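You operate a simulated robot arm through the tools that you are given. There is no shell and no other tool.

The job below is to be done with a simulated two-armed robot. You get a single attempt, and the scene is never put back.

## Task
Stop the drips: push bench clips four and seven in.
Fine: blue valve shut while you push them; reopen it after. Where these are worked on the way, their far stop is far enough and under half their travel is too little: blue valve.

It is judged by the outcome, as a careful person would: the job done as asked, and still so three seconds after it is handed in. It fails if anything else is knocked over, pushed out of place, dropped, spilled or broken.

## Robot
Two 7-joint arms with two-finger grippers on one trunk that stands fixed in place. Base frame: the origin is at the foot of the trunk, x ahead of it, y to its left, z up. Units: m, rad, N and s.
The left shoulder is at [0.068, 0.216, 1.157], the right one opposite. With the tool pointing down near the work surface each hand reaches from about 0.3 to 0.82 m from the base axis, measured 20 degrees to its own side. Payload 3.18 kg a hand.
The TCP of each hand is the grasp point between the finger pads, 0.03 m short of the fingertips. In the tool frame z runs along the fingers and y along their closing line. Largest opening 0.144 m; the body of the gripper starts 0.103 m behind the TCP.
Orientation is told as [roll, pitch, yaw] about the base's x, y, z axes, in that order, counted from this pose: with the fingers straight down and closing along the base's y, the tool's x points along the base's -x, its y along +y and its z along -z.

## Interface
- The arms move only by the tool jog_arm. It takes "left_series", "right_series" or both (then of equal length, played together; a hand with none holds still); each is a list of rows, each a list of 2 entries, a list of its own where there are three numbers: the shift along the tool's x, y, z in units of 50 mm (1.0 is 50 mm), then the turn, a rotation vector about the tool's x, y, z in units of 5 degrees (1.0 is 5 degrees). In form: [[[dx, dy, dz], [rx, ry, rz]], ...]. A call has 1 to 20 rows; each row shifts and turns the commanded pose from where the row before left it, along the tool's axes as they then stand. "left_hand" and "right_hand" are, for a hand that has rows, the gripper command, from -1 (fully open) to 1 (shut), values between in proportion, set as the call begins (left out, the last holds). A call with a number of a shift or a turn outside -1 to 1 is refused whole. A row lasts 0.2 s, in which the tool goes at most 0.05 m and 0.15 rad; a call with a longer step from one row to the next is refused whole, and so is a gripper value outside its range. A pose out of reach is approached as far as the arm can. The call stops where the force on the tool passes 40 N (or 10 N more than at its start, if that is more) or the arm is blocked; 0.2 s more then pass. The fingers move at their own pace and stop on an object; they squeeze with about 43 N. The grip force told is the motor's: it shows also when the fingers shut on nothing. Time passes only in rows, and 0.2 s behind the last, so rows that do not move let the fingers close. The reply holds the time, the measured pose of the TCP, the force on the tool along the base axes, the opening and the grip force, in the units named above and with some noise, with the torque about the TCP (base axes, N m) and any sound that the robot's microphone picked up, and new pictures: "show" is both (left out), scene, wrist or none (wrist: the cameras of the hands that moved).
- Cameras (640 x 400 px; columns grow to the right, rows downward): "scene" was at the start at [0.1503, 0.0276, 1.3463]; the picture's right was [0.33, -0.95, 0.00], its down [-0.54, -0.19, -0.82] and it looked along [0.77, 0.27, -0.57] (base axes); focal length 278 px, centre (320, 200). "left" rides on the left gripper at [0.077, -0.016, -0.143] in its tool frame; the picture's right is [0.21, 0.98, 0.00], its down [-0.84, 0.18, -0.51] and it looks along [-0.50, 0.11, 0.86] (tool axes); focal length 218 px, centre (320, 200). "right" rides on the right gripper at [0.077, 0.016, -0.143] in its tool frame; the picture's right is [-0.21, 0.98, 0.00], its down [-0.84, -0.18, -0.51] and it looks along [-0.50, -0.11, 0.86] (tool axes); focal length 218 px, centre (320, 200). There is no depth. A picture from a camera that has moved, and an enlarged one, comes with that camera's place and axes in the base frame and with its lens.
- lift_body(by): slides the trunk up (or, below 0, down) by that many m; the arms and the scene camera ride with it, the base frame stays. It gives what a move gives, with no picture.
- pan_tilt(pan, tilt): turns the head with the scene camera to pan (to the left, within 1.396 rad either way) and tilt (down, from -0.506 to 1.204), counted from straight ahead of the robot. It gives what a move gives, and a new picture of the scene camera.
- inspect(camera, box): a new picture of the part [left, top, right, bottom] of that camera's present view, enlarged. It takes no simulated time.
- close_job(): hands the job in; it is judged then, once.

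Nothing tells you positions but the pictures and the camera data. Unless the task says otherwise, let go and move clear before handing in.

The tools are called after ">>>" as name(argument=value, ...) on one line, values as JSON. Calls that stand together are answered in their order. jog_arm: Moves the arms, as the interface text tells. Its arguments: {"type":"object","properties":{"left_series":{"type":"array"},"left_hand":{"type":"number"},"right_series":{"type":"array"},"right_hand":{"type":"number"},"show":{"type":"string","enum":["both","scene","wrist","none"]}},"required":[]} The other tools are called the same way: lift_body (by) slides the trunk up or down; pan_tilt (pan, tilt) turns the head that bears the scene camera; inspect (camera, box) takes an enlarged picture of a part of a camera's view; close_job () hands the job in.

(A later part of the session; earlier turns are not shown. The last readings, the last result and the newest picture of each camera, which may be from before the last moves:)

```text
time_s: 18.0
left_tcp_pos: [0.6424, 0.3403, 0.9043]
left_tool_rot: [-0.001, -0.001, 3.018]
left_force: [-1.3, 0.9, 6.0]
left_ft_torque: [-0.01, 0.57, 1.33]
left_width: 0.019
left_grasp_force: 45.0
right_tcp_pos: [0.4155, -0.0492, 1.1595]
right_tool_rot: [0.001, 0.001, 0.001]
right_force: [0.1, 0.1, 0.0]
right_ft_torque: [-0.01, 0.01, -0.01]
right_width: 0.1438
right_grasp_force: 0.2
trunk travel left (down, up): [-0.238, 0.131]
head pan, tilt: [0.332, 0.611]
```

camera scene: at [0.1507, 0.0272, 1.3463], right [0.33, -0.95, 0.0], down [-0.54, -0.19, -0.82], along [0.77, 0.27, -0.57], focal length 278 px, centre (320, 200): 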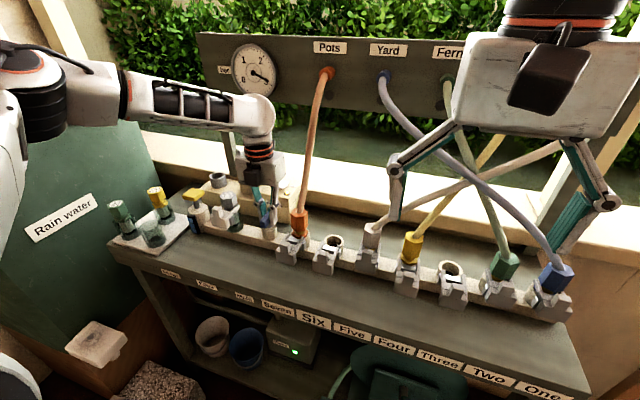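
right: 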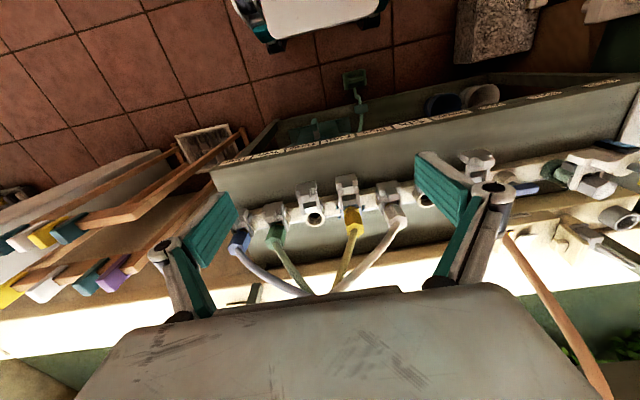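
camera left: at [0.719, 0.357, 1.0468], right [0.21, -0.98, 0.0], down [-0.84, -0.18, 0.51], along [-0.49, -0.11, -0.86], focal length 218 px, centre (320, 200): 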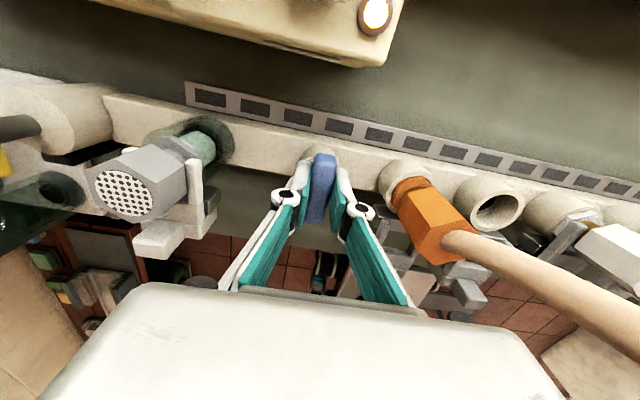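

Torque rose to 1.3 N·m at 90°, so that is the shut stop. I'll take off the over-twist, then open the fingers slightly and lift straight up off the bar.

>>> jog_arm(left_series=[[[0, 0, 0], [0, 0, -0.8]], [[0, 0, 0], [0, 0, -0.6]], [[0, 0, 0], [0, 0, 0]]], show="none")

>>> jog_arm(left_series=[[[0, 0, 0], [0, 0, 0]], [[0, 0, 0], [0, 0, 0]]], left_hand=0.4, show="none")

>>> jog_arm(left_series=[[[0, 0, -0.4], [0, 0, 0]], [[0, 0, -0.8], [0, 0, 0]], [[0, 0, -0.9], [0, 0, 0]], [[0, 0, -0.9], [0, 0, 0]], [[0, 0, 0], [0, 0, 0]]], show="both")

```text
time_s: 18.8
left_tcp_pos: [0.6438, 0.3386, 0.904]
left_tool_rot: [-0.001, 0.0, -3.142]
left_force: [-1.8, -0.6, -1.4]
left_ft_torque: [0.05, -0.36, -0.03]
left_width: 0.0162
left_grasp_force: 45.1
right_tcp_pos: [0.4157, -0.0487, 1.1601]
right_tool_rot: [0.001, 0.002, 0.001]
right_force: [0.0, -0.1, -0.1]
right_ft_torque: [-0.02, 0.0, 0.01]
right_width: 0.1439
right_grasp_force: 0.1
trunk travel left (down, up): [-0.238, 0.131]
head pan, tilt: [0.332, 0.611]
```

```text
time_s: 19.4
left_tcp_pos: [0.6446, 0.3403, 0.9057]
left_tool_rot: [0.001, 0.0, -3.141]
left_force: [-1.0, -0.4, 1.4]
left_ft_torque: [-0.01, 0.03, 0.0]
left_width: 0.043
left_grasp_force: 0.0
right_tcp_pos: [0.4166, -0.0489, 1.1605]
right_tool_rot: [-0.002, 0.002, 0.001]
right_force: [0.4, -0.8, 0.1]
right_ft_torque: [-0.04, 0.0, -0.01]
right_width: 0.1442
right_grasp_force: 0.0
trunk travel left (down, up): [-0.238, 0.131]
head pan, tilt: [0.332, 0.611]
```

```text
time_s: 20.6
left_tcp_pos: [0.6452, 0.342, 1.0561]
left_tool_rot: [0.002, -0.001, -3.141]
left_force: [-0.4, 0.3, 0.6]
left_ft_torque: [-0.01, -0.02, 0.0]
left_width: 0.043
left_grasp_force: 0.0
right_tcp_pos: [0.4147, -0.0473, 1.1593]
right_tool_rot: [0.0, 0.002, 0.0]
right_force: [0.6, 0.5, -0.7]
right_ft_torque: [-0.04, -0.01, 0.02]
right_width: 0.1441
right_grasp_force: 0.0
trunk travel left (down, up): [-0.238, 0.131]
head pan, tilt: [0.332, 0.611]
camera scene: at [0.1508, 0.028, 1.3461], right [0.33, -0.95, 0.0], down [-0.54, -0.19, -0.82], along [0.77, 0.27, -0.57], focal length 278 px, centre (320, 200)
camera left: at [0.721, 0.3575, 1.1983], right [0.21, -0.98, 0.0], down [-0.84, -0.18, 0.51], along [-0.5, -0.11, -0.86], focal length 218 px, centre (320, 200)
```

scene: 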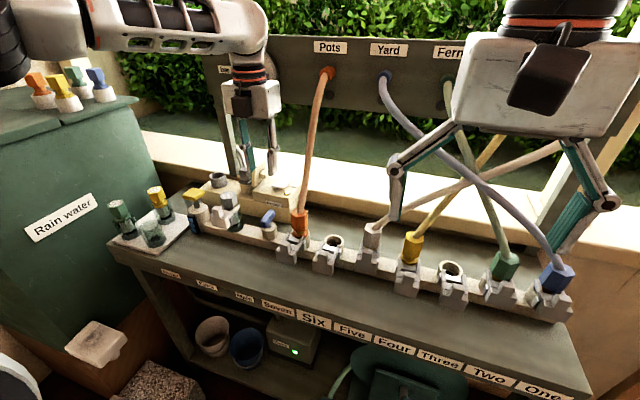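
left: 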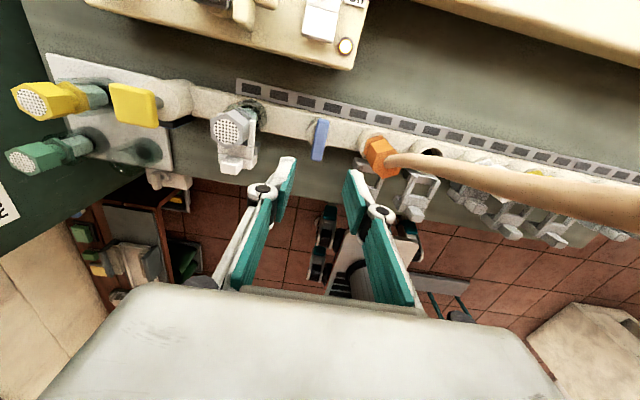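

The bar now points along x and stays there, and the hand is clear above it. I'll enlarge views of clip seven, and compare with the seated clip five to measure how far the clips must go.

>>> inspect(camera="left", box=[280, 100, 600, 260])

>>> inspect(camera="scene", box=[240, 190, 340, 280])

>>> inspect(camera="scene", box=[340, 210, 470, 310])

>>> inspect(camera="right", box=[220, 150, 460, 260])

>>> inspect(camera="scene", box=[200, 20, 480, 140])

```text
2.00 times, centred on (440, 180) of left
camera zoom: at [0.721, 0.3575, 1.1983], right [0.21, -0.98, 0.0], down [-0.84, -0.18, 0.51], along [-0.5, -0.11, -0.86], focal length 436 px, centre (80, 240)
```

zoom: 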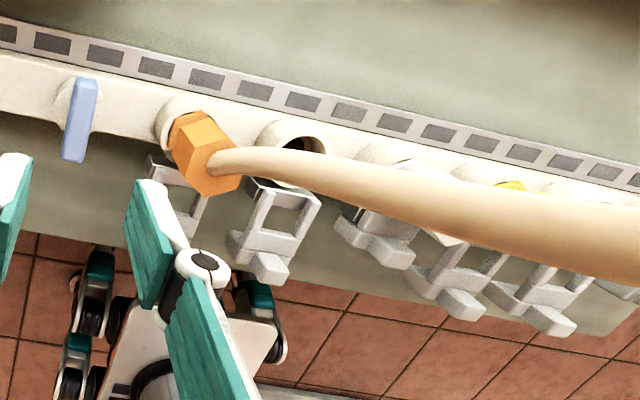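

```text
4.44 times, centred on (290, 235) of scene
camera zoom: at [0.1508, 0.028, 1.3461], right [0.33, -0.95, 0.0], down [-0.54, -0.19, -0.82], along [0.77, 0.27, -0.57], focal length 1236 px, centre (453, 44)
```

zoom: 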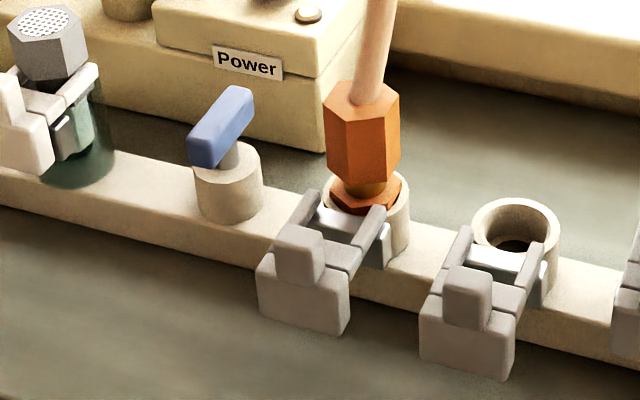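

```text
4.00 times, centred on (405, 260) of scene
camera zoom: at [0.1508, 0.028, 1.3461], right [0.33, -0.95, 0.0], down [-0.54, -0.19, -0.82], along [0.77, 0.27, -0.57], focal length 1112 px, centre (-20, -40)
```

zoom: 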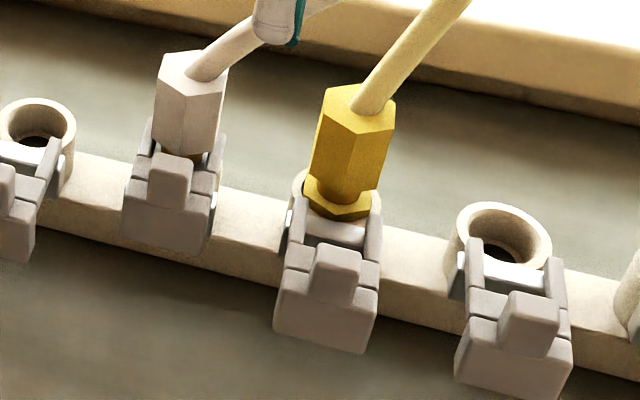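

```text
2.67 times, centred on (340, 205) of right
camera zoom: at [0.3395, -0.0315, 1.3014], right [0.21, 0.98, 0.0], down [0.84, -0.18, 0.51], along [0.49, -0.11, -0.86], focal length 582 px, centre (267, 187)
```

zoom: 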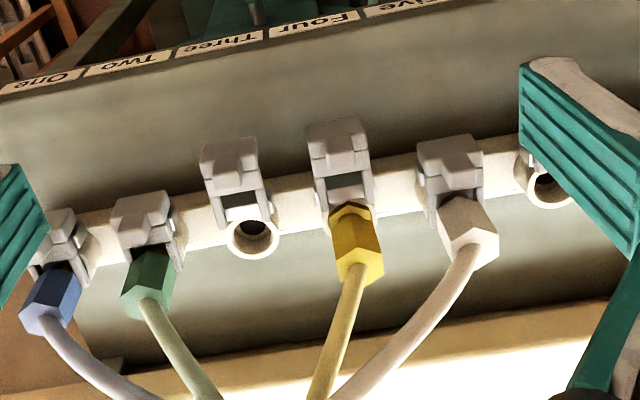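

```text
2.29 times, centred on (340, 80) of scene
camera zoom: at [0.1508, 0.028, 1.3461], right [0.33, -0.95, 0.0], down [-0.54, -0.19, -0.82], along [0.77, 0.27, -0.57], focal length 636 px, centre (274, 474)
```

zoom: 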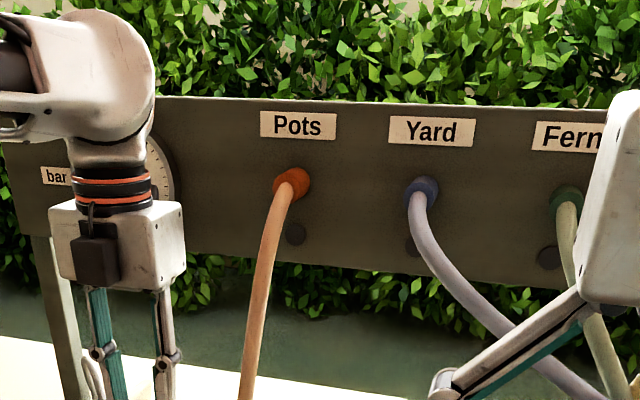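

The drips have stopped with the valve shut. Seated clips sit with their front face at about x 0.59, and clips four and seven are at about x 0.555, so they need roughly 35 mm of travel. I'll back the left hand away from the hoses, then reorient both hands for pushing with closed fingers tilted forward.

>>> jog_arm(left_series=[[[-0.9, 0, -0.1], [0, 0, 0]], [[-0.9, 0, -0.1], [0, 0, 0]], [[-0.9, 0, 0], [0, 0, 0]], [[-0.9, 0, 0], [0, 0, 0]], [[-0.6, 0.5, 0], [0, 0, 0]], [[0, 0.9, 0], [0, 0, 0]], [[0, 0, 0], [0, 0, 0]]], left_hand=1, show="none")

>>> jog_arm(left_series=[[[0, 0, 0], [0, 0, -1]], [[0, 0, 0], [0, 0, -1]], [[0, 0, 0], [0, 0, -1]], [[0, 0, 0], [0, 0, -1]], [[0, 0, 0], [0, 0, -1]], [[0, 0, 0], [0, 0, -1]], [[0, 0, 0], [0, 0, -1]], [[0, 0, 0], [0, 0, -1]], [[0, 0, 0], [0, 0, -1]], [[0, 0, 0], [0, 0, -1]], [[0, 0, 0], [0, 0, -1]], [[0, 0, 0], [0, 0, -1]], [[0, 0, 0], [0, 0, -1]], [[0, 0, 0], [0, 0, -1]], [[0, 0, 0], [0, 0, -1]], [[0, 0, 0], [0, 0, -1]], [[0, 0, 0], [0, 0, -1]], [[0, 0, 0], [0, 0, -1]]], show="both")

```text
time_s: 22.2
left_tcp_pos: [0.4339, 0.2716, 1.0653]
left_tool_rot: [-0.001, 0.002, -3.14]
left_force: [-0.7, 1.1, 0.5]
left_ft_torque: [-0.07, 0.0, -0.03]
left_width: 0.0
left_grasp_force: 30.8
right_tcp_pos: [0.4168, -0.0483, 1.1615]
right_tool_rot: [0.0, 0.0, 0.002]
right_force: [-0.2, -0.6, 0.8]
right_ft_torque: [-0.03, -0.01, 0.0]
right_width: 0.1441
right_grasp_force: 0.0
trunk travel left (down, up): [-0.238, 0.131]
head pan, tilt: [0.332, 0.611]
```

```text
time_s: 26.0
left_tcp_pos: [0.4333, 0.2703, 1.0641]
left_tool_rot: [0.0, 0.0, -1.567]
left_force: [-0.4, 1.0, -0.5]
left_ft_torque: [-0.04, 0.01, 0.0]
left_width: 0.0
left_grasp_force: 30.9
right_tcp_pos: [0.4158, -0.0483, 1.1606]
right_tool_rot: [-0.001, 0.001, -0.001]
right_force: [-0.2, 0.2, 0.1]
right_ft_torque: [-0.02, 0.0, -0.02]
right_width: 0.1439
right_grasp_force: 0.0
trunk travel left (down, up): [-0.238, 0.131]
head pan, tilt: [0.332, 0.611]
camera scene: at [0.1502, 0.0275, 1.3463], right [0.33, -0.95, 0.0], down [-0.54, -0.19, -0.82], along [0.77, 0.27, -0.57], focal length 278 px, centre (320, 200)
camera left: at [0.4165, 0.3474, 1.2069], right [0.98, 0.21, 0.0], down [0.18, -0.84, 0.51], along [0.11, -0.5, -0.86], focal length 218 px, centre (320, 200)
```

scene: 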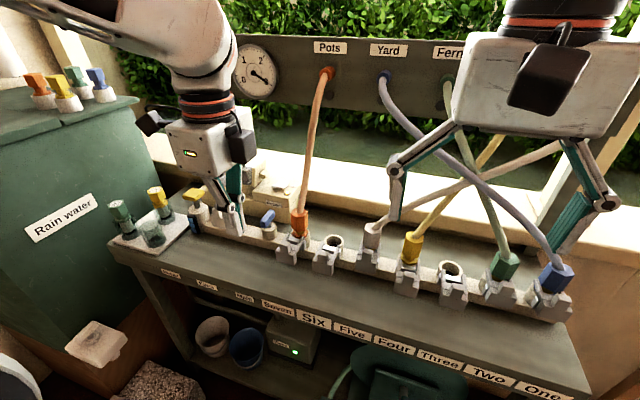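
left: 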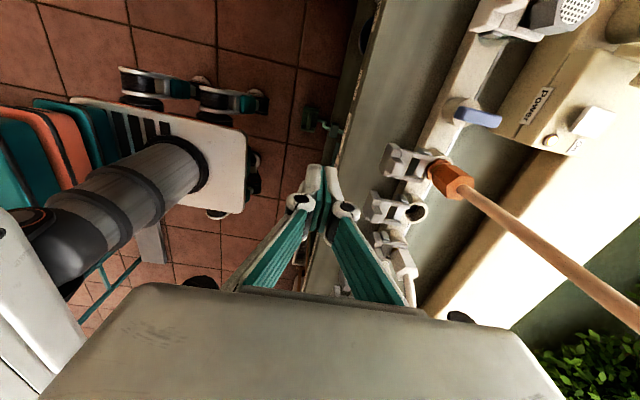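

The left hand is clear and back at −90° yaw. From here clip seven is visible from its side. I'll enlarge it to fix the block's height and front face.

>>> inspect(camera="left", box=[350, 110, 480, 240])

```text
3.08 times, centred on (415, 175) of left
camera zoom: at [0.4165, 0.3474, 1.2069], right [0.98, 0.21, 0.0], down [0.18, -0.84, 0.51], along [0.11, -0.5, -0.86], focal length 672 px, centre (28, 277)
```

zoom: 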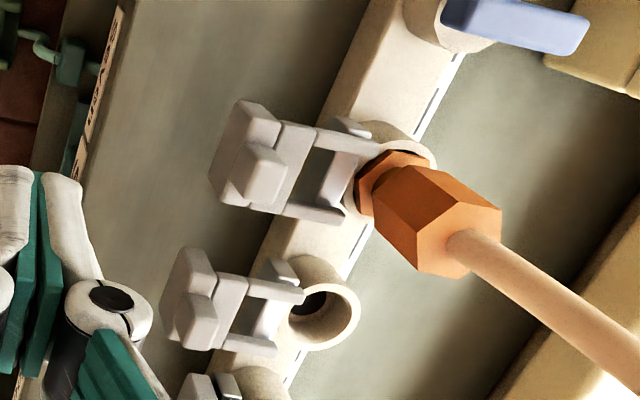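

Clip seven's head spans roughly y 0.225–0.272 and z 0.85–0.88, with its front at x 0.55. I'll tilt both hands 35° so the closed fingers point forward and down while the gripper bodies stay well back from the hoses.

>>> jog_arm(left_series=[[[0, 0, 0], [-1, 0, 0]], [[0, 0, 0], [-1, 0, 0]], [[0, 0, 0], [-1, 0, 0]], [[0, 0, 0], [-1, 0, 0]], [[0, 0, 0], [-1, 0, 0]], [[0, 0, 0], [-1, 0, 0]], [[0, 0, 0], [-1, 0, 0]], [[0, 0, 0], [0, 0, 0]]], right_series=[[[0, 0, 0], [0, -1, 0]], [[0, 0, 0], [0, -1, 0]], [[0, 0, 0], [0, -1, 0]], [[0, 0, 0], [0, -1, 0]], [[0, 0, 0], [0, -1, 0]], [[0, 0, 0], [0, -1, 0]], [[0, 0, 0], [0, -1, 0]], [[0, 0, 0], [0, 0, 0]]], left_hand=1, right_hand=1, show="both")

```text
time_s: 27.8
left_tcp_pos: [0.4587, 0.2689, 1.0768]
left_tool_rot: [0.609, 0.0, -1.569]
left_force: [-0.7, -1.0, -0.3]
left_ft_torque: [0.03, -0.03, 0.02]
left_width: 0.0
left_grasp_force: 30.8
left hand out of reach, approached as far as the arm can: row 6, 7
right_tcp_pos: [0.4162, -0.0478, 1.1606]
right_tool_rot: [0.0, -0.61, 0.001]
right_force: [0.2, -0.2, -1.0]
right_ft_torque: [-0.01, -0.02, -0.01]
right_width: 0.0002
right_grasp_force: 30.3
trunk travel left (down, up): [-0.238, 0.131]
head pan, tilt: [0.332, 0.611]
camera scene: at [0.1504, 0.0276, 1.3462], right [0.33, -0.95, 0.0], down [-0.54, -0.19, -0.82], along [0.77, 0.27, -0.57], focal length 278 px, centre (320, 200)
camera right: at [0.271, -0.032, 1.2322], right [0.17, 0.98, 0.12], down [0.4, -0.18, 0.9], along [0.9, -0.11, -0.42], focal length 218 px, centre (320, 200)
camera left: at [0.3625, 0.3458, 1.1845], right [0.8, 0.21, 0.56], down [-0.14, -0.84, 0.52], along [0.58, -0.5, -0.65], focal length 218 px, centre (320, 200)
```

scene: 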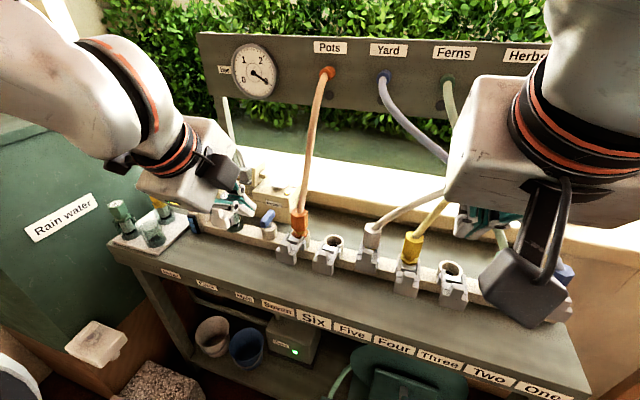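
right: 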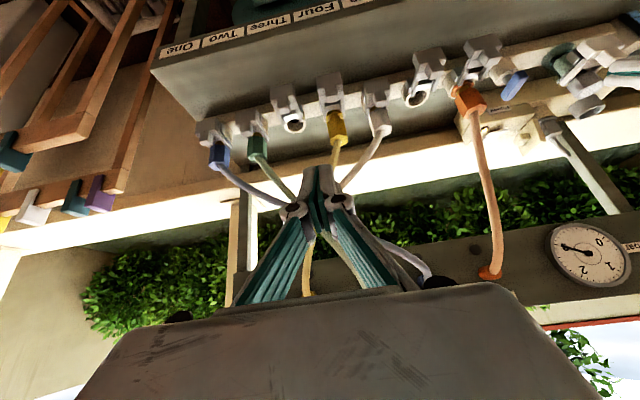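
left: 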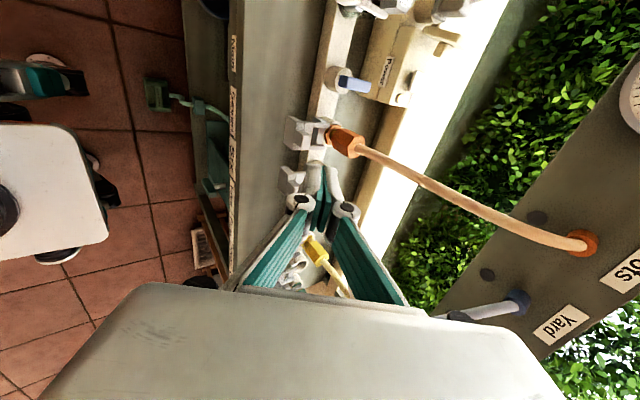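

Both hands are tilted (the left only reached its pose approximately because it was close in). I'll now bring each to a standoff in front of and above its clip: left at clip seven, right at clip four.

>>> jog_arm(left_series=[[[-0.073, -0.022, 0.448], [0, 0, 0]], [[-0.073, -0.022, 0.448], [0, 0, 0]], [[-0.073, -0.022, 0.448], [0, 0, 0]], [[-0.073, -0.022, 0.448], [0, 0, 0]], [[-0.073, -0.022, 0.448], [0, 0, 0]], [[-0.073, -0.022, 0.448], [0, 0, 0]], [[0, 0, 0], [0, 0, 0]]], right_series=[[[0.159, 0.088, 0.744], [0, 0, 0]], [[0.159, 0.088, 0.744], [0, 0, 0]], [[0.159, 0.088, 0.744], [0, 0, 0]], [[0.159, 0.088, 0.744], [0, 0, 0]], [[0.159, 0.088, 0.744], [0, 0, 0]], [[0.159, 0.088, 0.744], [0, 0, 0]], [[0, 0, 0], [0, 0, 0]]], show="both")

>>> inspect(camera="scene", box=[220, 170, 360, 290])

>>> inspect(camera="scene", box=[340, 180, 500, 320])

>>> inspect(camera="left", box=[240, 60, 440, 240])

>>> inspect(camera="right", box=[220, 60, 440, 240])

```text
time_s: 29.4
left_tcp_pos: [0.5288, 0.2484, 0.9627]
left_tool_rot: [0.612, -0.001, -1.569]
left_force: [0.0, 0.1, -0.1]
left_ft_torque: [0.03, -0.01, 0.0]
left_width: 0.0
left_grasp_force: 30.3
right_tcp_pos: [0.5019, -0.0222, 0.9494]
right_tool_rot: [0.0, -0.611, 0.001]
right_force: [0.2, -0.1, 1.1]
right_ft_torque: [-0.02, -0.04, 0.0]
right_width: 0.0
right_grasp_force: 30.3
trunk travel left (down, up): [-0.238, 0.131]
head pan, tilt: [0.332, 0.611]
camera scene: at [0.1493, 0.0273, 1.3466], right [0.33, -0.95, 0.0], down [-0.54, -0.19, -0.82], along [0.77, 0.27, -0.57], focal length 278 px, centre (320, 200)
camera right: at [0.3582, -0.006, 1.0218], right [0.17, 0.98, 0.12], down [0.4, -0.18, 0.9], along [0.9, -0.1, -0.42], focal length 218 px, centre (320, 200)
camera left: at [0.4329, 0.3246, 1.0698], right [0.8, 0.21, 0.56], down [-0.14, -0.84, 0.52], along [0.58, -0.5, -0.64], focal length 218 px, centre (320, 200)
```

scene: 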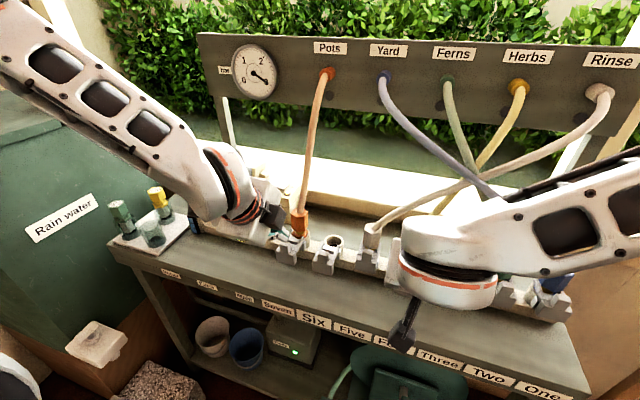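
right: 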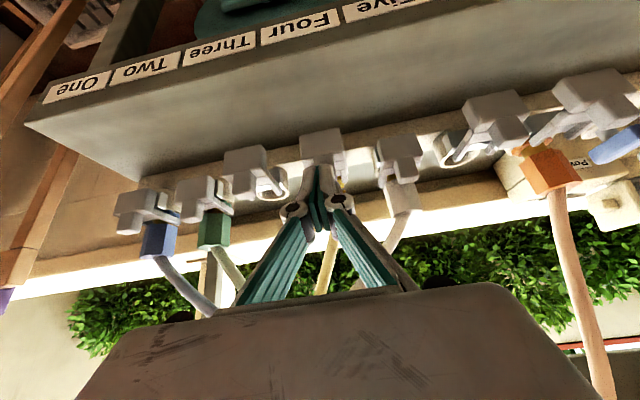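
left: 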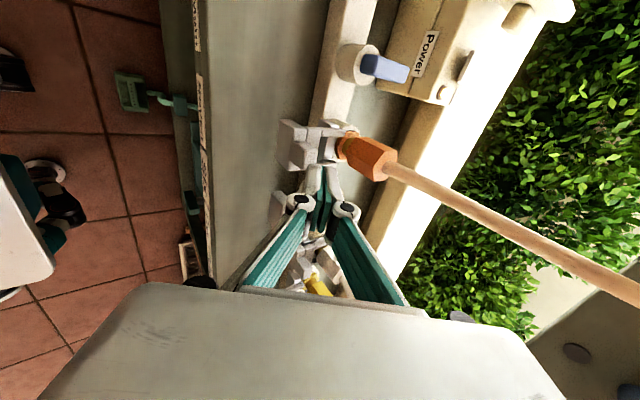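

```text
3.33 times, centred on (290, 230) of scene
camera zoom: at [0.1493, 0.0273, 1.3466], right [0.33, -0.95, 0.0], down [-0.54, -0.19, -0.82], along [0.77, 0.27, -0.57], focal length 927 px, centre (420, 100)
```

zoom: 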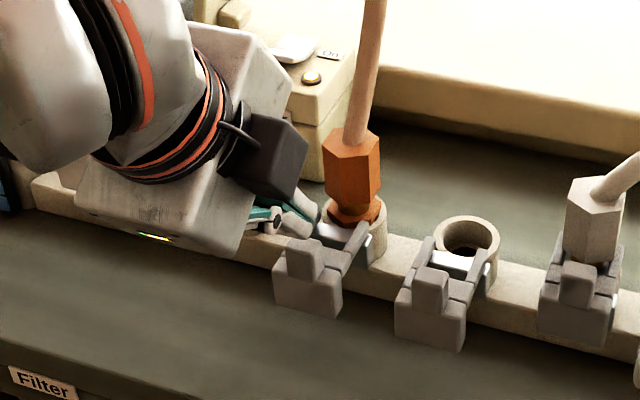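

```text
2.86 times, centred on (420, 250) of scene
camera zoom: at [0.1493, 0.0273, 1.3466], right [0.33, -0.95, 0.0], down [-0.54, -0.19, -0.82], along [0.77, 0.27, -0.57], focal length 794 px, centre (34, 57)
```

zoom: 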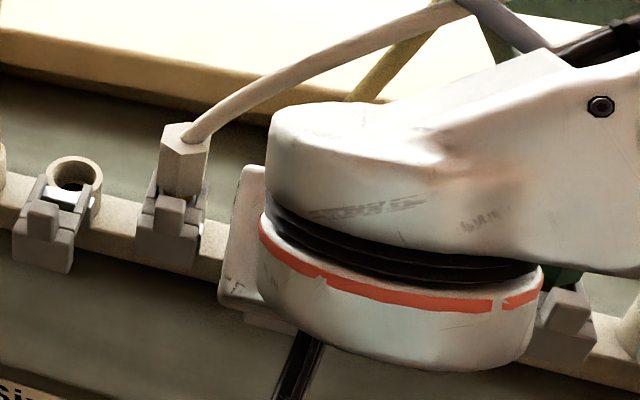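

```text
2.22 times, centred on (340, 150) of left
camera zoom: at [0.4329, 0.3246, 1.0698], right [0.8, 0.21, 0.56], down [-0.14, -0.84, 0.52], along [0.58, -0.5, -0.64], focal length 485 px, centre (276, 311)
```

zoom: 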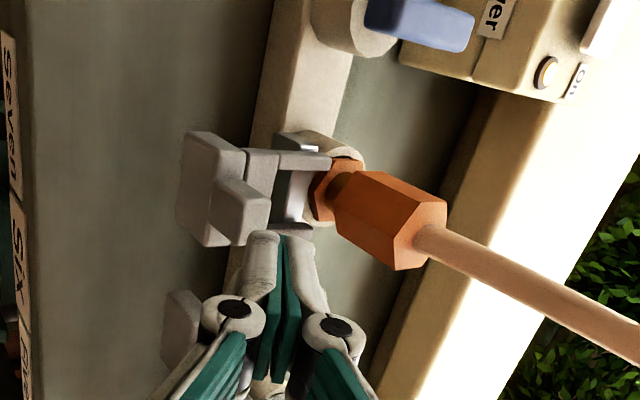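

```text
2.22 times, centred on (330, 150) of right
camera zoom: at [0.3582, -0.006, 1.0218], right [0.17, 0.98, 0.12], down [0.4, -0.18, 0.9], along [0.9, -0.1, -0.42], focal length 485 px, centre (298, 311)
```

zoom: 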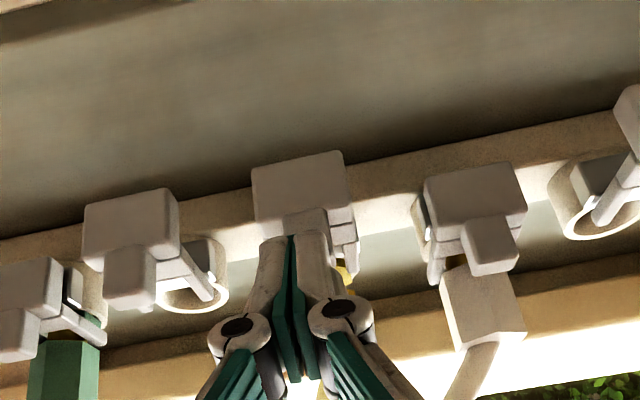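

The left fingertips are above and slightly past clip seven's front. Triangulation puts the head at front x ≈ 0.547, y 0.227–0.272, z 0.85–0.88. I'll back off, then lower in front of the head so the fingertip faces its centre.

>>> jog_arm(left_series=[[[0.01, -0.557, -0.39], [0, 0, 0]], [[0.01, -0.45, 0.64], [0, 0, 0]], [[0, -0.45, 0.64], [0, 0, 0]], [[0, 0, 0], [0, 0, 0]]], show="both")

>>> inspect(camera="scene", box=[220, 170, 360, 290])

>>> inspect(camera="left", box=[240, 60, 440, 240])

```text
time_s: 30.4
left_tcp_pos: [0.4965, 0.2482, 0.8824]
left_tool_rot: [0.612, 0.0, -1.569]
left_force: [-0.2, -0.4, 1.4]
left_ft_torque: [0.02, -0.02, -0.02]
left_width: 0.0
left_grasp_force: 30.5
right_tcp_pos: [0.5043, -0.0227, 0.9494]
right_tool_rot: [0.0, -0.609, 0.001]
right_force: [-0.4, 0.2, 0.6]
right_ft_torque: [0.01, -0.02, 0.01]
right_width: 0.0
right_grasp_force: 30.4
trunk travel left (down, up): [-0.238, 0.131]
head pan, tilt: [0.332, 0.611]
camera scene: at [0.1503, 0.0275, 1.3463], right [0.33, -0.95, 0.0], down [-0.54, -0.19, -0.82], along [0.77, 0.27, -0.57], focal length 278 px, centre (320, 200)
camera left: at [0.4004, 0.3253, 0.99], right [0.8, 0.21, 0.56], down [-0.14, -0.84, 0.52], along [0.58, -0.5, -0.64], focal length 218 px, centre (320, 200)
```

scene: 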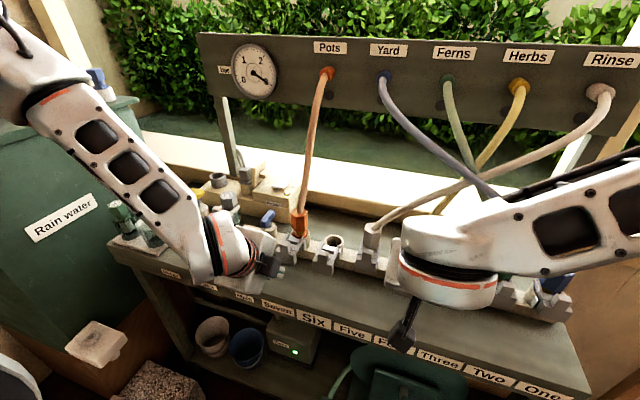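
left: 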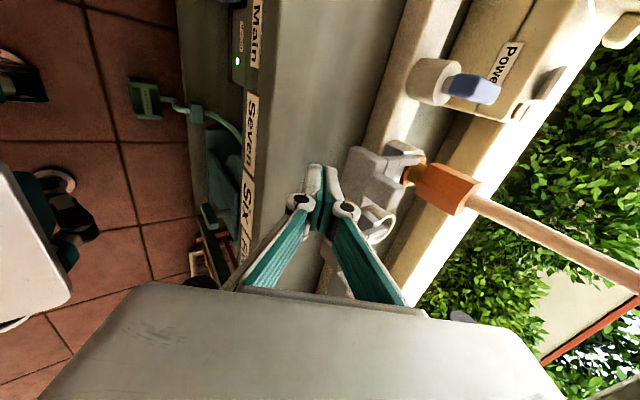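

```text
3.33 times, centred on (290, 230) of scene
camera zoom: at [0.1503, 0.0275, 1.3463], right [0.33, -0.95, 0.0], down [-0.54, -0.19, -0.82], along [0.77, 0.27, -0.57], focal length 927 px, centre (420, 100)
```

zoom: 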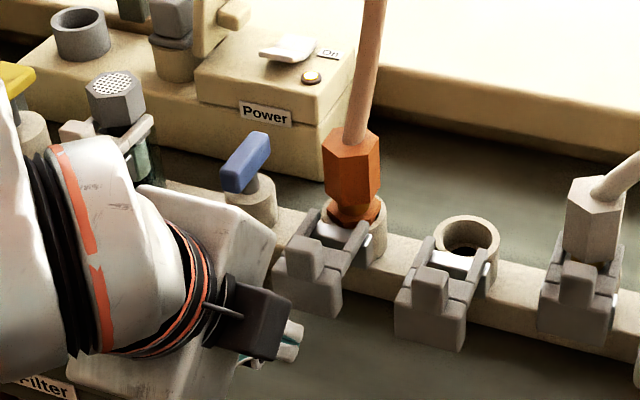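

```text
2.22 times, centred on (340, 150) of left
camera zoom: at [0.4004, 0.3253, 0.99], right [0.8, 0.21, 0.56], down [-0.14, -0.84, 0.52], along [0.58, -0.5, -0.64], focal length 485 px, centre (276, 311)
```

zoom: 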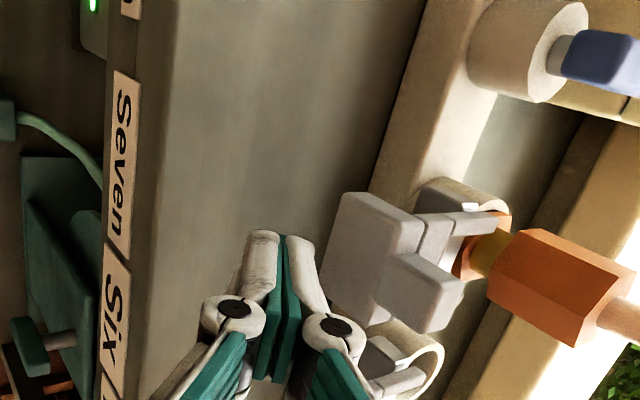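

The fingertip is lined up just in front of clip seven's head. I'll push straight forward (+x) in 1 cm steps and watch the force.

>>> jog_arm(left_series=[[[0, 0.164, 0.115], [0, 0, 0]], [[0, 0.164, 0.115], [0, 0, 0]], [[0, 0.164, 0.115], [0, 0, 0]], [[0, 0.164, 0.115], [0, 0, 0]], [[0, 0, 0], [0, 0, 0]]], show="wrist")

>>> inspect(camera="left", box=[240, 60, 440, 240])

>>> inspect(camera="scene", box=[220, 170, 360, 290])

```text
time_s: 31.6
left_tcp_pos: [0.5359, 0.2477, 0.8845]
left_tool_rot: [0.613, 0.001, -1.569]
left_force: [0.3, -0.6, -0.6]
left_ft_torque: [0.0, -0.01, -0.02]
left_width: 0.0
left_grasp_force: 30.2
right_tcp_pos: [0.504, -0.0226, 0.9496]
right_tool_rot: [0.001, -0.609, 0.001]
right_force: [0.1, -0.3, -0.1]
right_ft_torque: [0.0, 0.0, 0.0]
right_width: 0.0
right_grasp_force: 30.6
trunk travel left (down, up): [-0.238, 0.131]
head pan, tilt: [0.332, 0.611]
camera left: at [0.4401, 0.3246, 0.9911], right [0.8, 0.21, 0.56], down [-0.14, -0.84, 0.52], along [0.58, -0.5, -0.64], focal length 218 px, centre (320, 200)
```

left: 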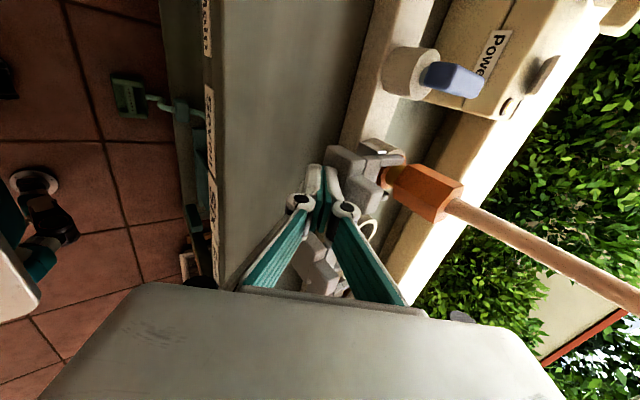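

```text
2.22 times, centred on (340, 150) of left
camera zoom: at [0.4401, 0.3246, 0.9911], right [0.8, 0.21, 0.56], down [-0.14, -0.84, 0.52], along [0.58, -0.5, -0.64], focal length 485 px, centre (276, 311)
```

zoom: 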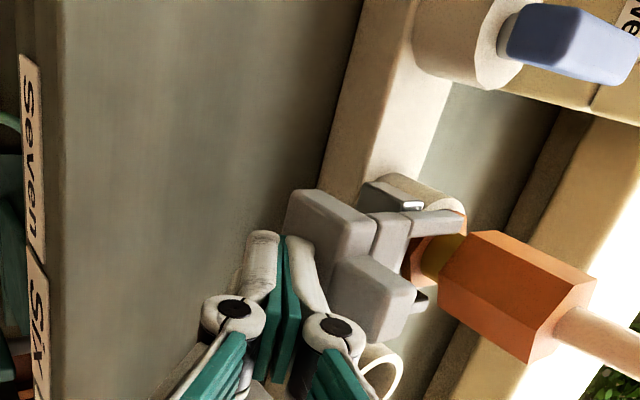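

```text
3.33 times, centred on (290, 230) of scene
camera zoom: at [0.1502, 0.0276, 1.3463], right [0.33, -0.95, 0.0], down [-0.54, -0.19, -0.82], along [0.77, 0.27, -0.57], focal length 927 px, centre (420, 100)
```

zoom: 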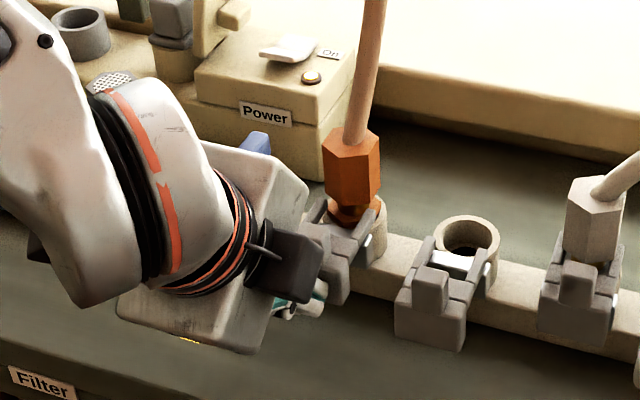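

Clip seven is sliding in freely with almost no force. I'll keep pushing in smaller steps until it stops.

>>> jog_arm(left_series=[[[0, 0.123, 0.086], [0, 0, 0]], [[0, 0.123, 0.086], [0, 0, 0]], [[0, 0.098, 0.069], [0, 0, 0]], [[0, 0, 0], [0, 0, 0]]], show="wrist")

>>> inspect(camera="left", box=[240, 60, 440, 240])

```text
time_s: 32.6
left_tcp_pos: [0.5569, 0.2475, 0.8846]
left_tool_rot: [0.609, 0.0, -1.568]
left_force: [-1.0, 0.2, 0.8]
left_ft_torque: [0.01, 0.02, 0.02]
left_width: 0.0
left_grasp_force: 30.3
right_tcp_pos: [0.5041, -0.0238, 0.9483]
right_tool_rot: [0.0, -0.609, 0.0]
right_force: [0.2, 0.0, 0.0]
right_ft_torque: [-0.01, 0.0, 0.02]
right_width: 0.0
right_grasp_force: 31.1
trunk travel left (down, up): [-0.238, 0.131]
head pan, tilt: [0.332, 0.611]
camera left: at [0.4616, 0.324, 0.9913], right [0.8, 0.21, 0.56], down [-0.14, -0.84, 0.52], along [0.58, -0.5, -0.64], focal length 218 px, centre (320, 200)
```

left: 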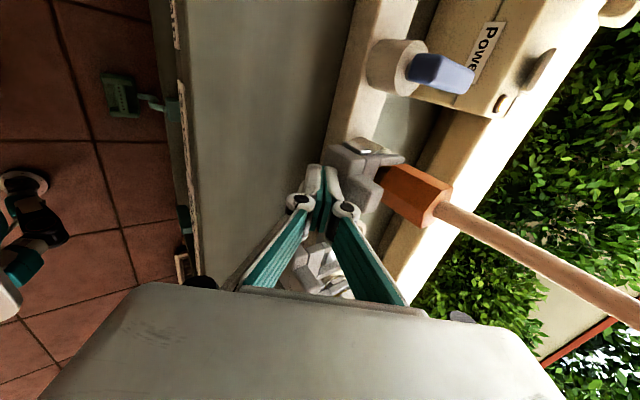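

```text
2.22 times, centred on (340, 150) of left
camera zoom: at [0.4616, 0.324, 0.9913], right [0.8, 0.21, 0.56], down [-0.14, -0.84, 0.52], along [0.58, -0.5, -0.64], focal length 485 px, centre (276, 311)
```

zoom: 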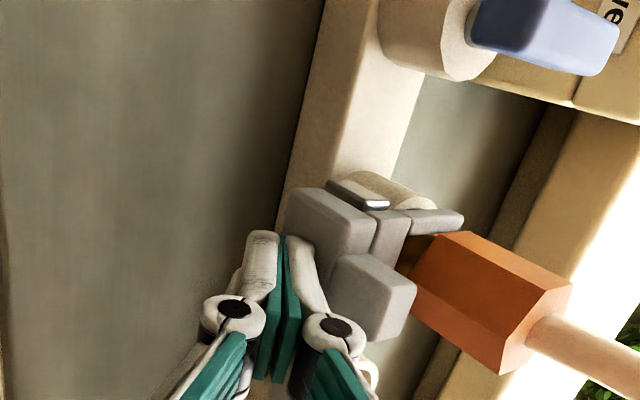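

The clip is nearly flush, with the head approaching the connector. I'll continue in small steps until I feel the stop.

>>> jog_arm(left_series=[[[0, 0.066, 0.046], [0, 0, 0]], [[0, 0.066, 0.046], [0, 0, 0]], [[0, 0.066, 0.046], [0, 0, 0]], [[0, 0, 0], [0, 0, 0]]], show="wrist")

>>> inspect(camera="left", box=[240, 60, 440, 240])

```text
time_s: 33.4
left_tcp_pos: [0.56, 0.2458, 0.8812]
left_tool_rot: [0.596, -0.003, -1.572]
left_force: [-20.1, 2.3, 9.0]
left_ft_torque: [0.04, 0.09, 0.07]
left_width: 0.0002
left_grasp_force: 30.9
right_tcp_pos: [0.5024, -0.0224, 0.9506]
right_tool_rot: [0.0, -0.611, -0.001]
right_force: [-0.3, -0.3, 0.5]
right_ft_torque: [0.03, 0.02, 0.01]
right_width: 0.0002
right_grasp_force: 30.5
trunk travel left (down, up): [-0.238, 0.131]
head pan, tilt: [0.332, 0.611]
stopped in row 3 (left hand): the force on the tool passed its limit at 43 N (the readings are from after the stop); the commanded pose is now the measured one
camera left: at [0.466, 0.3233, 0.9898], right [0.81, 0.21, 0.55], down [-0.14, -0.84, 0.52], along [0.57, -0.5, -0.65], focal length 218 px, centre (320, 200)
```

left: 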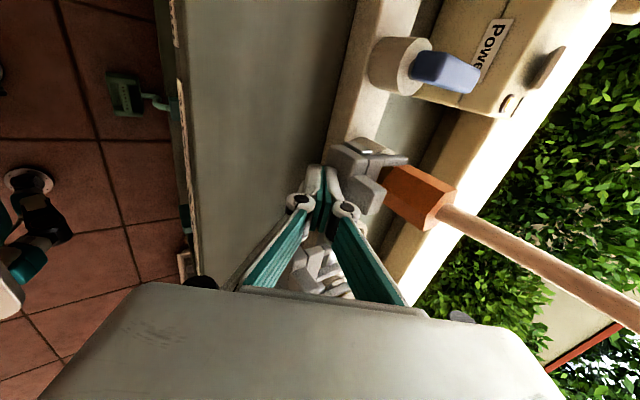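

```text
2.22 times, centred on (340, 150) of left
camera zoom: at [0.466, 0.3233, 0.9898], right [0.81, 0.21, 0.55], down [-0.14, -0.84, 0.52], along [0.57, -0.5, -0.65], focal length 485 px, centre (276, 311)
```

zoom: 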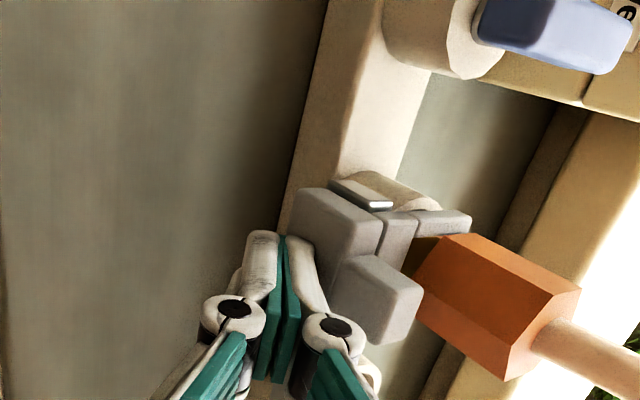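

Clip seven hit its stop at 43 N after about 36 mm, matching the seated clips. I'll back the left hand straight off and look at the result.

>>> jog_arm(left_series=[[[0, -0.4, -0.28], [0, 0, 0]], [[0, -0.6, -0.42], [0, 0, 0]], [[0, -0.3, -0.8], [0, 0, 0]], [[0, -0.2, -0.9], [0, 0, 0]], [[0, 0, 0], [0, 0, 0]]], show="both")

>>> inspect(camera="left", box=[280, 60, 480, 240])

>>> inspect(camera="scene", box=[220, 170, 400, 290])

```text
time_s: 34.6
left_tcp_pos: [0.4823, 0.2381, 0.9332]
left_tool_rot: [0.597, -0.001, -1.567]
left_force: [0.0, 0.4, 0.4]
left_ft_torque: [-0.03, -0.02, 0.0]
left_width: 0.0
left_grasp_force: 30.7
left hand out of reach, approached as far as the arm can: row 3, 4
right_tcp_pos: [0.5042, -0.022, 0.9509]
right_tool_rot: [0.0, -0.609, 0.001]
right_force: [-0.3, 0.5, 0.0]
right_ft_torque: [-0.02, -0.02, -0.04]
right_width: 0.0001
right_grasp_force: 31.2
trunk travel left (down, up): [-0.238, 0.131]
head pan, tilt: [0.332, 0.611]
camera scene: at [0.1507, 0.0278, 1.3461], right [0.33, -0.95, 0.0], down [-0.54, -0.19, -0.82], along [0.77, 0.27, -0.57], focal length 278 px, centre (320, 200)
camera left: at [0.3877, 0.3154, 1.0419], right [0.81, 0.21, 0.55], down [-0.14, -0.84, 0.52], along [0.57, -0.5, -0.65], focal length 218 px, centre (320, 200)
```

scene: 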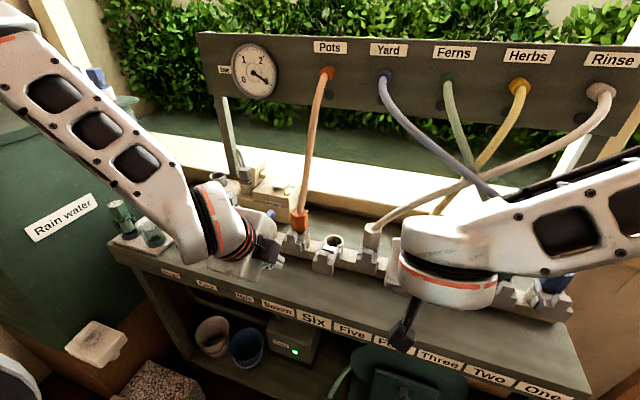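
left: 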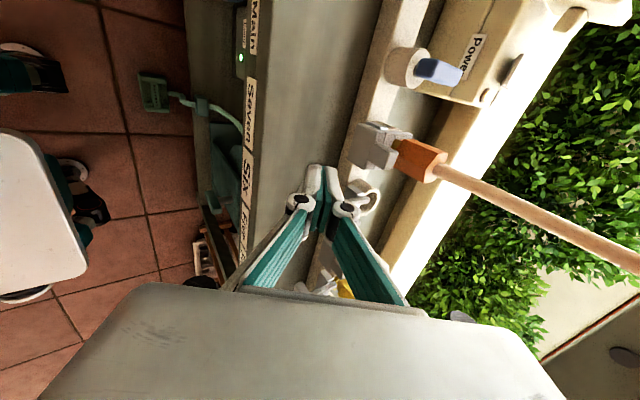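

```text
2.22 times, centred on (380, 150) of left
camera zoom: at [0.3877, 0.3154, 1.0419], right [0.81, 0.21, 0.55], down [-0.14, -0.84, 0.52], along [0.57, -0.5, -0.65], focal length 485 px, centre (187, 311)
```

zoom: 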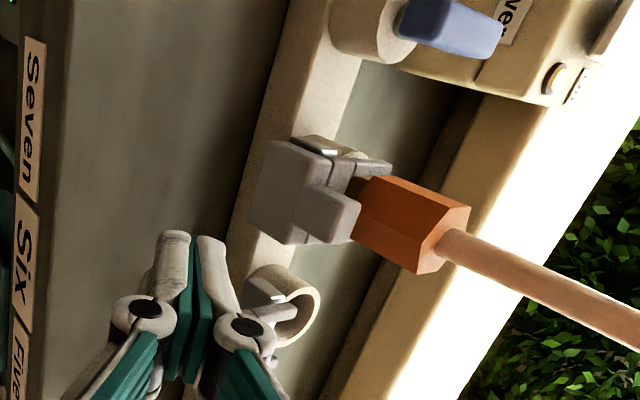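

```text
3.33 times, centred on (310, 230) of scene
camera zoom: at [0.1507, 0.0278, 1.3461], right [0.33, -0.95, 0.0], down [-0.54, -0.19, -0.82], along [0.77, 0.27, -0.57], focal length 927 px, centre (353, 100)
```

zoom: 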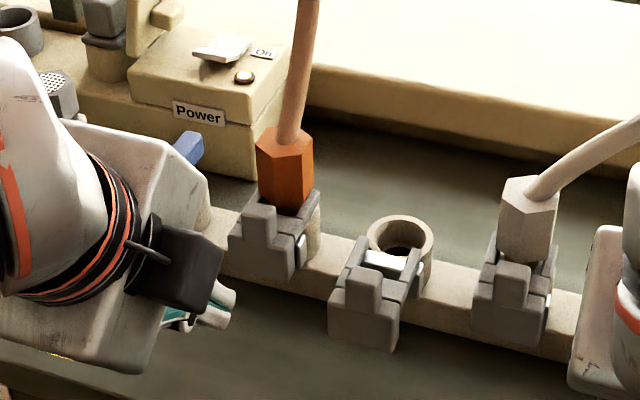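

Clip seven now sits like clip five. Next is clip four with the right hand. Its head is at y −0.043 to 0.003 and z 0.853–0.89, with the front at x ≈ 0.547, so I'll lower the right fingertip in front of it.

>>> jog_arm(right_series=[[[0.438, 0.02, 0.468], [0, 0, 0]], [[0.438, 0.02, 0.468], [0, 0, 0]], [[0, 0, 0], [0, 0, 0]]], show="both")

>>> inspect(camera="right", box=[220, 80, 440, 260])

>>> inspect(camera="left", box=[280, 200, 440, 310])

```text
time_s: 35.4
left_tcp_pos: [0.4803, 0.2381, 0.9338]
left_tool_rot: [0.599, -0.003, -1.57]
left_force: [-0.9, -0.7, -0.2]
left_ft_torque: [0.03, 0.02, -0.03]
left_width: 0.0
left_grasp_force: 30.9
right_tcp_pos: [0.4947, -0.0215, 0.8856]
right_tool_rot: [0.0, -0.61, -0.001]
right_force: [-0.7, -0.1, -0.2]
right_ft_torque: [0.01, -0.01, 0.01]
right_width: 0.0001
right_grasp_force: 30.3
trunk travel left (down, up): [-0.238, 0.131]
head pan, tilt: [0.332, 0.611]
camera scene: at [0.1501, 0.0276, 1.3463], right [0.33, -0.95, 0.0], down [-0.54, -0.19, -0.82], along [0.77, 0.27, -0.57], focal length 278 px, centre (320, 200)
camera right: at [0.3501, -0.0046, 0.958], right [0.17, 0.98, 0.12], down [0.4, -0.18, 0.9], along [0.9, -0.1, -0.42], focal length 218 px, centre (320, 200)
```

scene: 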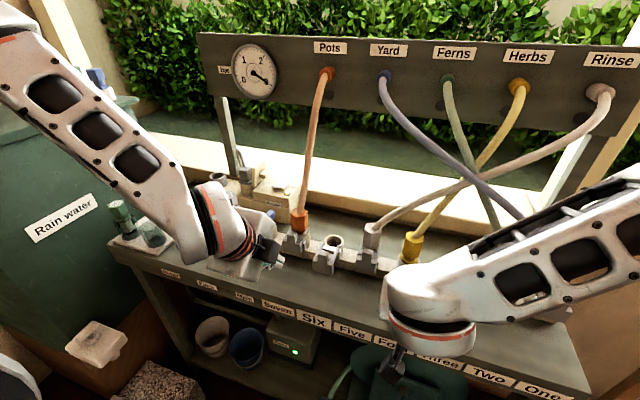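
right: 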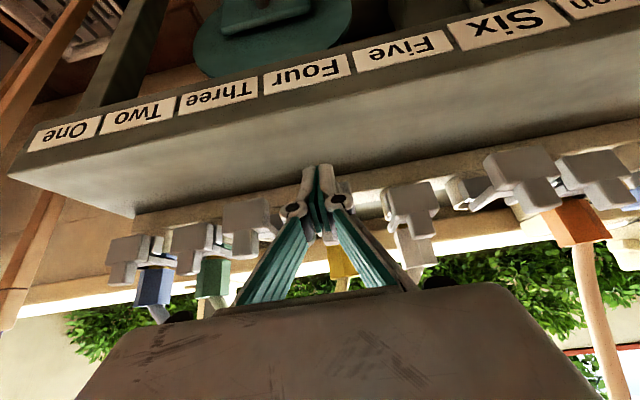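

```text
2.22 times, centred on (330, 170) of right
camera zoom: at [0.3501, -0.0046, 0.958], right [0.17, 0.98, 0.12], down [0.4, -0.18, 0.9], along [0.9, -0.1, -0.42], focal length 485 px, centre (298, 267)
```

zoom: 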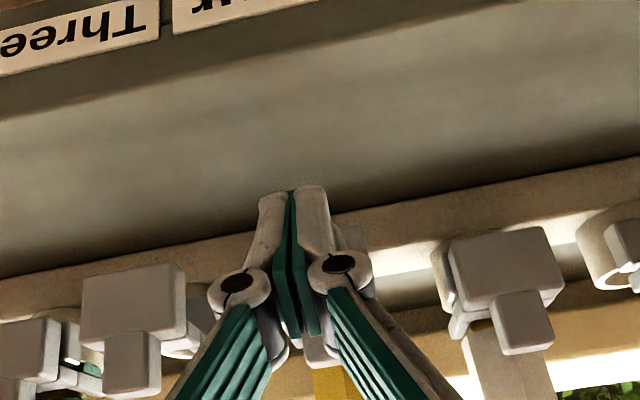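

```text
3.64 times, centred on (360, 255) of left
camera zoom: at [0.3874, 0.3153, 1.0422], right [0.81, 0.21, 0.55], down [-0.14, -0.84, 0.52], along [0.57, -0.5, -0.65], focal length 794 px, centre (174, 0)
```

zoom: 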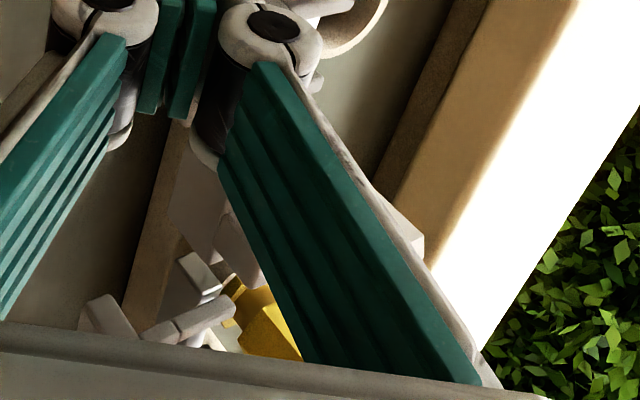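

The right fingertips are centred in front of clip four's head, which they hide in this view. I'll push straight +x in 1 cm steps, as before.

>>> jog_arm(right_series=[[[-0.164, 0.01, 0.115], [0, 0, 0]], [[-0.164, 0.01, 0.115], [0, 0, 0]], [[-0.164, 0, 0.115], [0, 0, 0]], [[-0.164, 0, 0.115], [0, 0, 0]], [[0, 0, 0], [0, 0, 0]]], show="wrist")

>>> inspect(camera="right", box=[220, 80, 440, 260])

>>> inspect(camera="left", box=[280, 200, 440, 310])

```text
time_s: 36.6
left_tcp_pos: [0.4825, 0.238, 0.9336]
left_tool_rot: [0.599, -0.002, -1.568]
left_force: [1.1, 0.1, 0.7]
left_ft_torque: [0.0, 0.02, -0.01]
left_width: 0.0
left_grasp_force: 30.8
right_tcp_pos: [0.5362, -0.0218, 0.8858]
right_tool_rot: [-0.001, -0.608, 0.002]
right_force: [0.9, 1.0, 0.1]
right_ft_torque: [-0.01, 0.04, 0.02]
right_width: 0.0001
right_grasp_force: 31.3
trunk travel left (down, up): [-0.238, 0.131]
head pan, tilt: [0.332, 0.611]
camera right: at [0.3907, -0.0039, 0.9578], right [0.17, 0.98, 0.12], down [0.4, -0.18, 0.9], along [0.9, -0.11, -0.42], focal length 218 px, centre (320, 200)
```

right: 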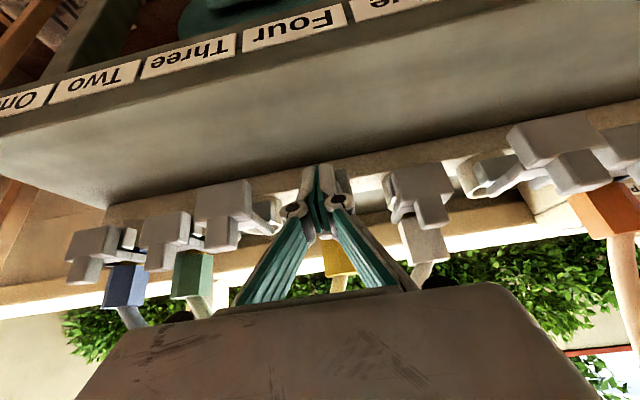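

```text
2.22 times, centred on (330, 170) of right
camera zoom: at [0.3907, -0.0039, 0.9578], right [0.17, 0.98, 0.12], down [0.4, -0.18, 0.9], along [0.9, -0.11, -0.42], focal length 485 px, centre (298, 267)
```

zoom: 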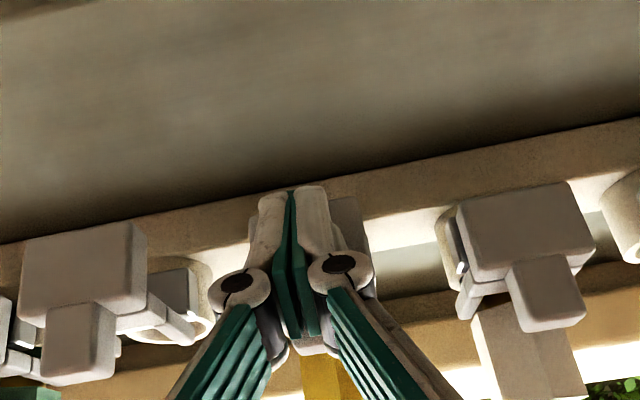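

```text
3.64 times, centred on (360, 255) of left
camera zoom: at [0.3875, 0.3153, 1.0421], right [0.81, 0.21, 0.55], down [-0.14, -0.84, 0.52], along [0.57, -0.5, -0.65], focal length 794 px, centre (174, 0)
```

zoom: 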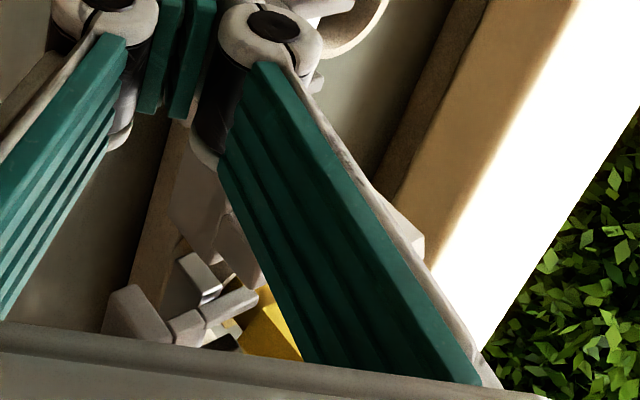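

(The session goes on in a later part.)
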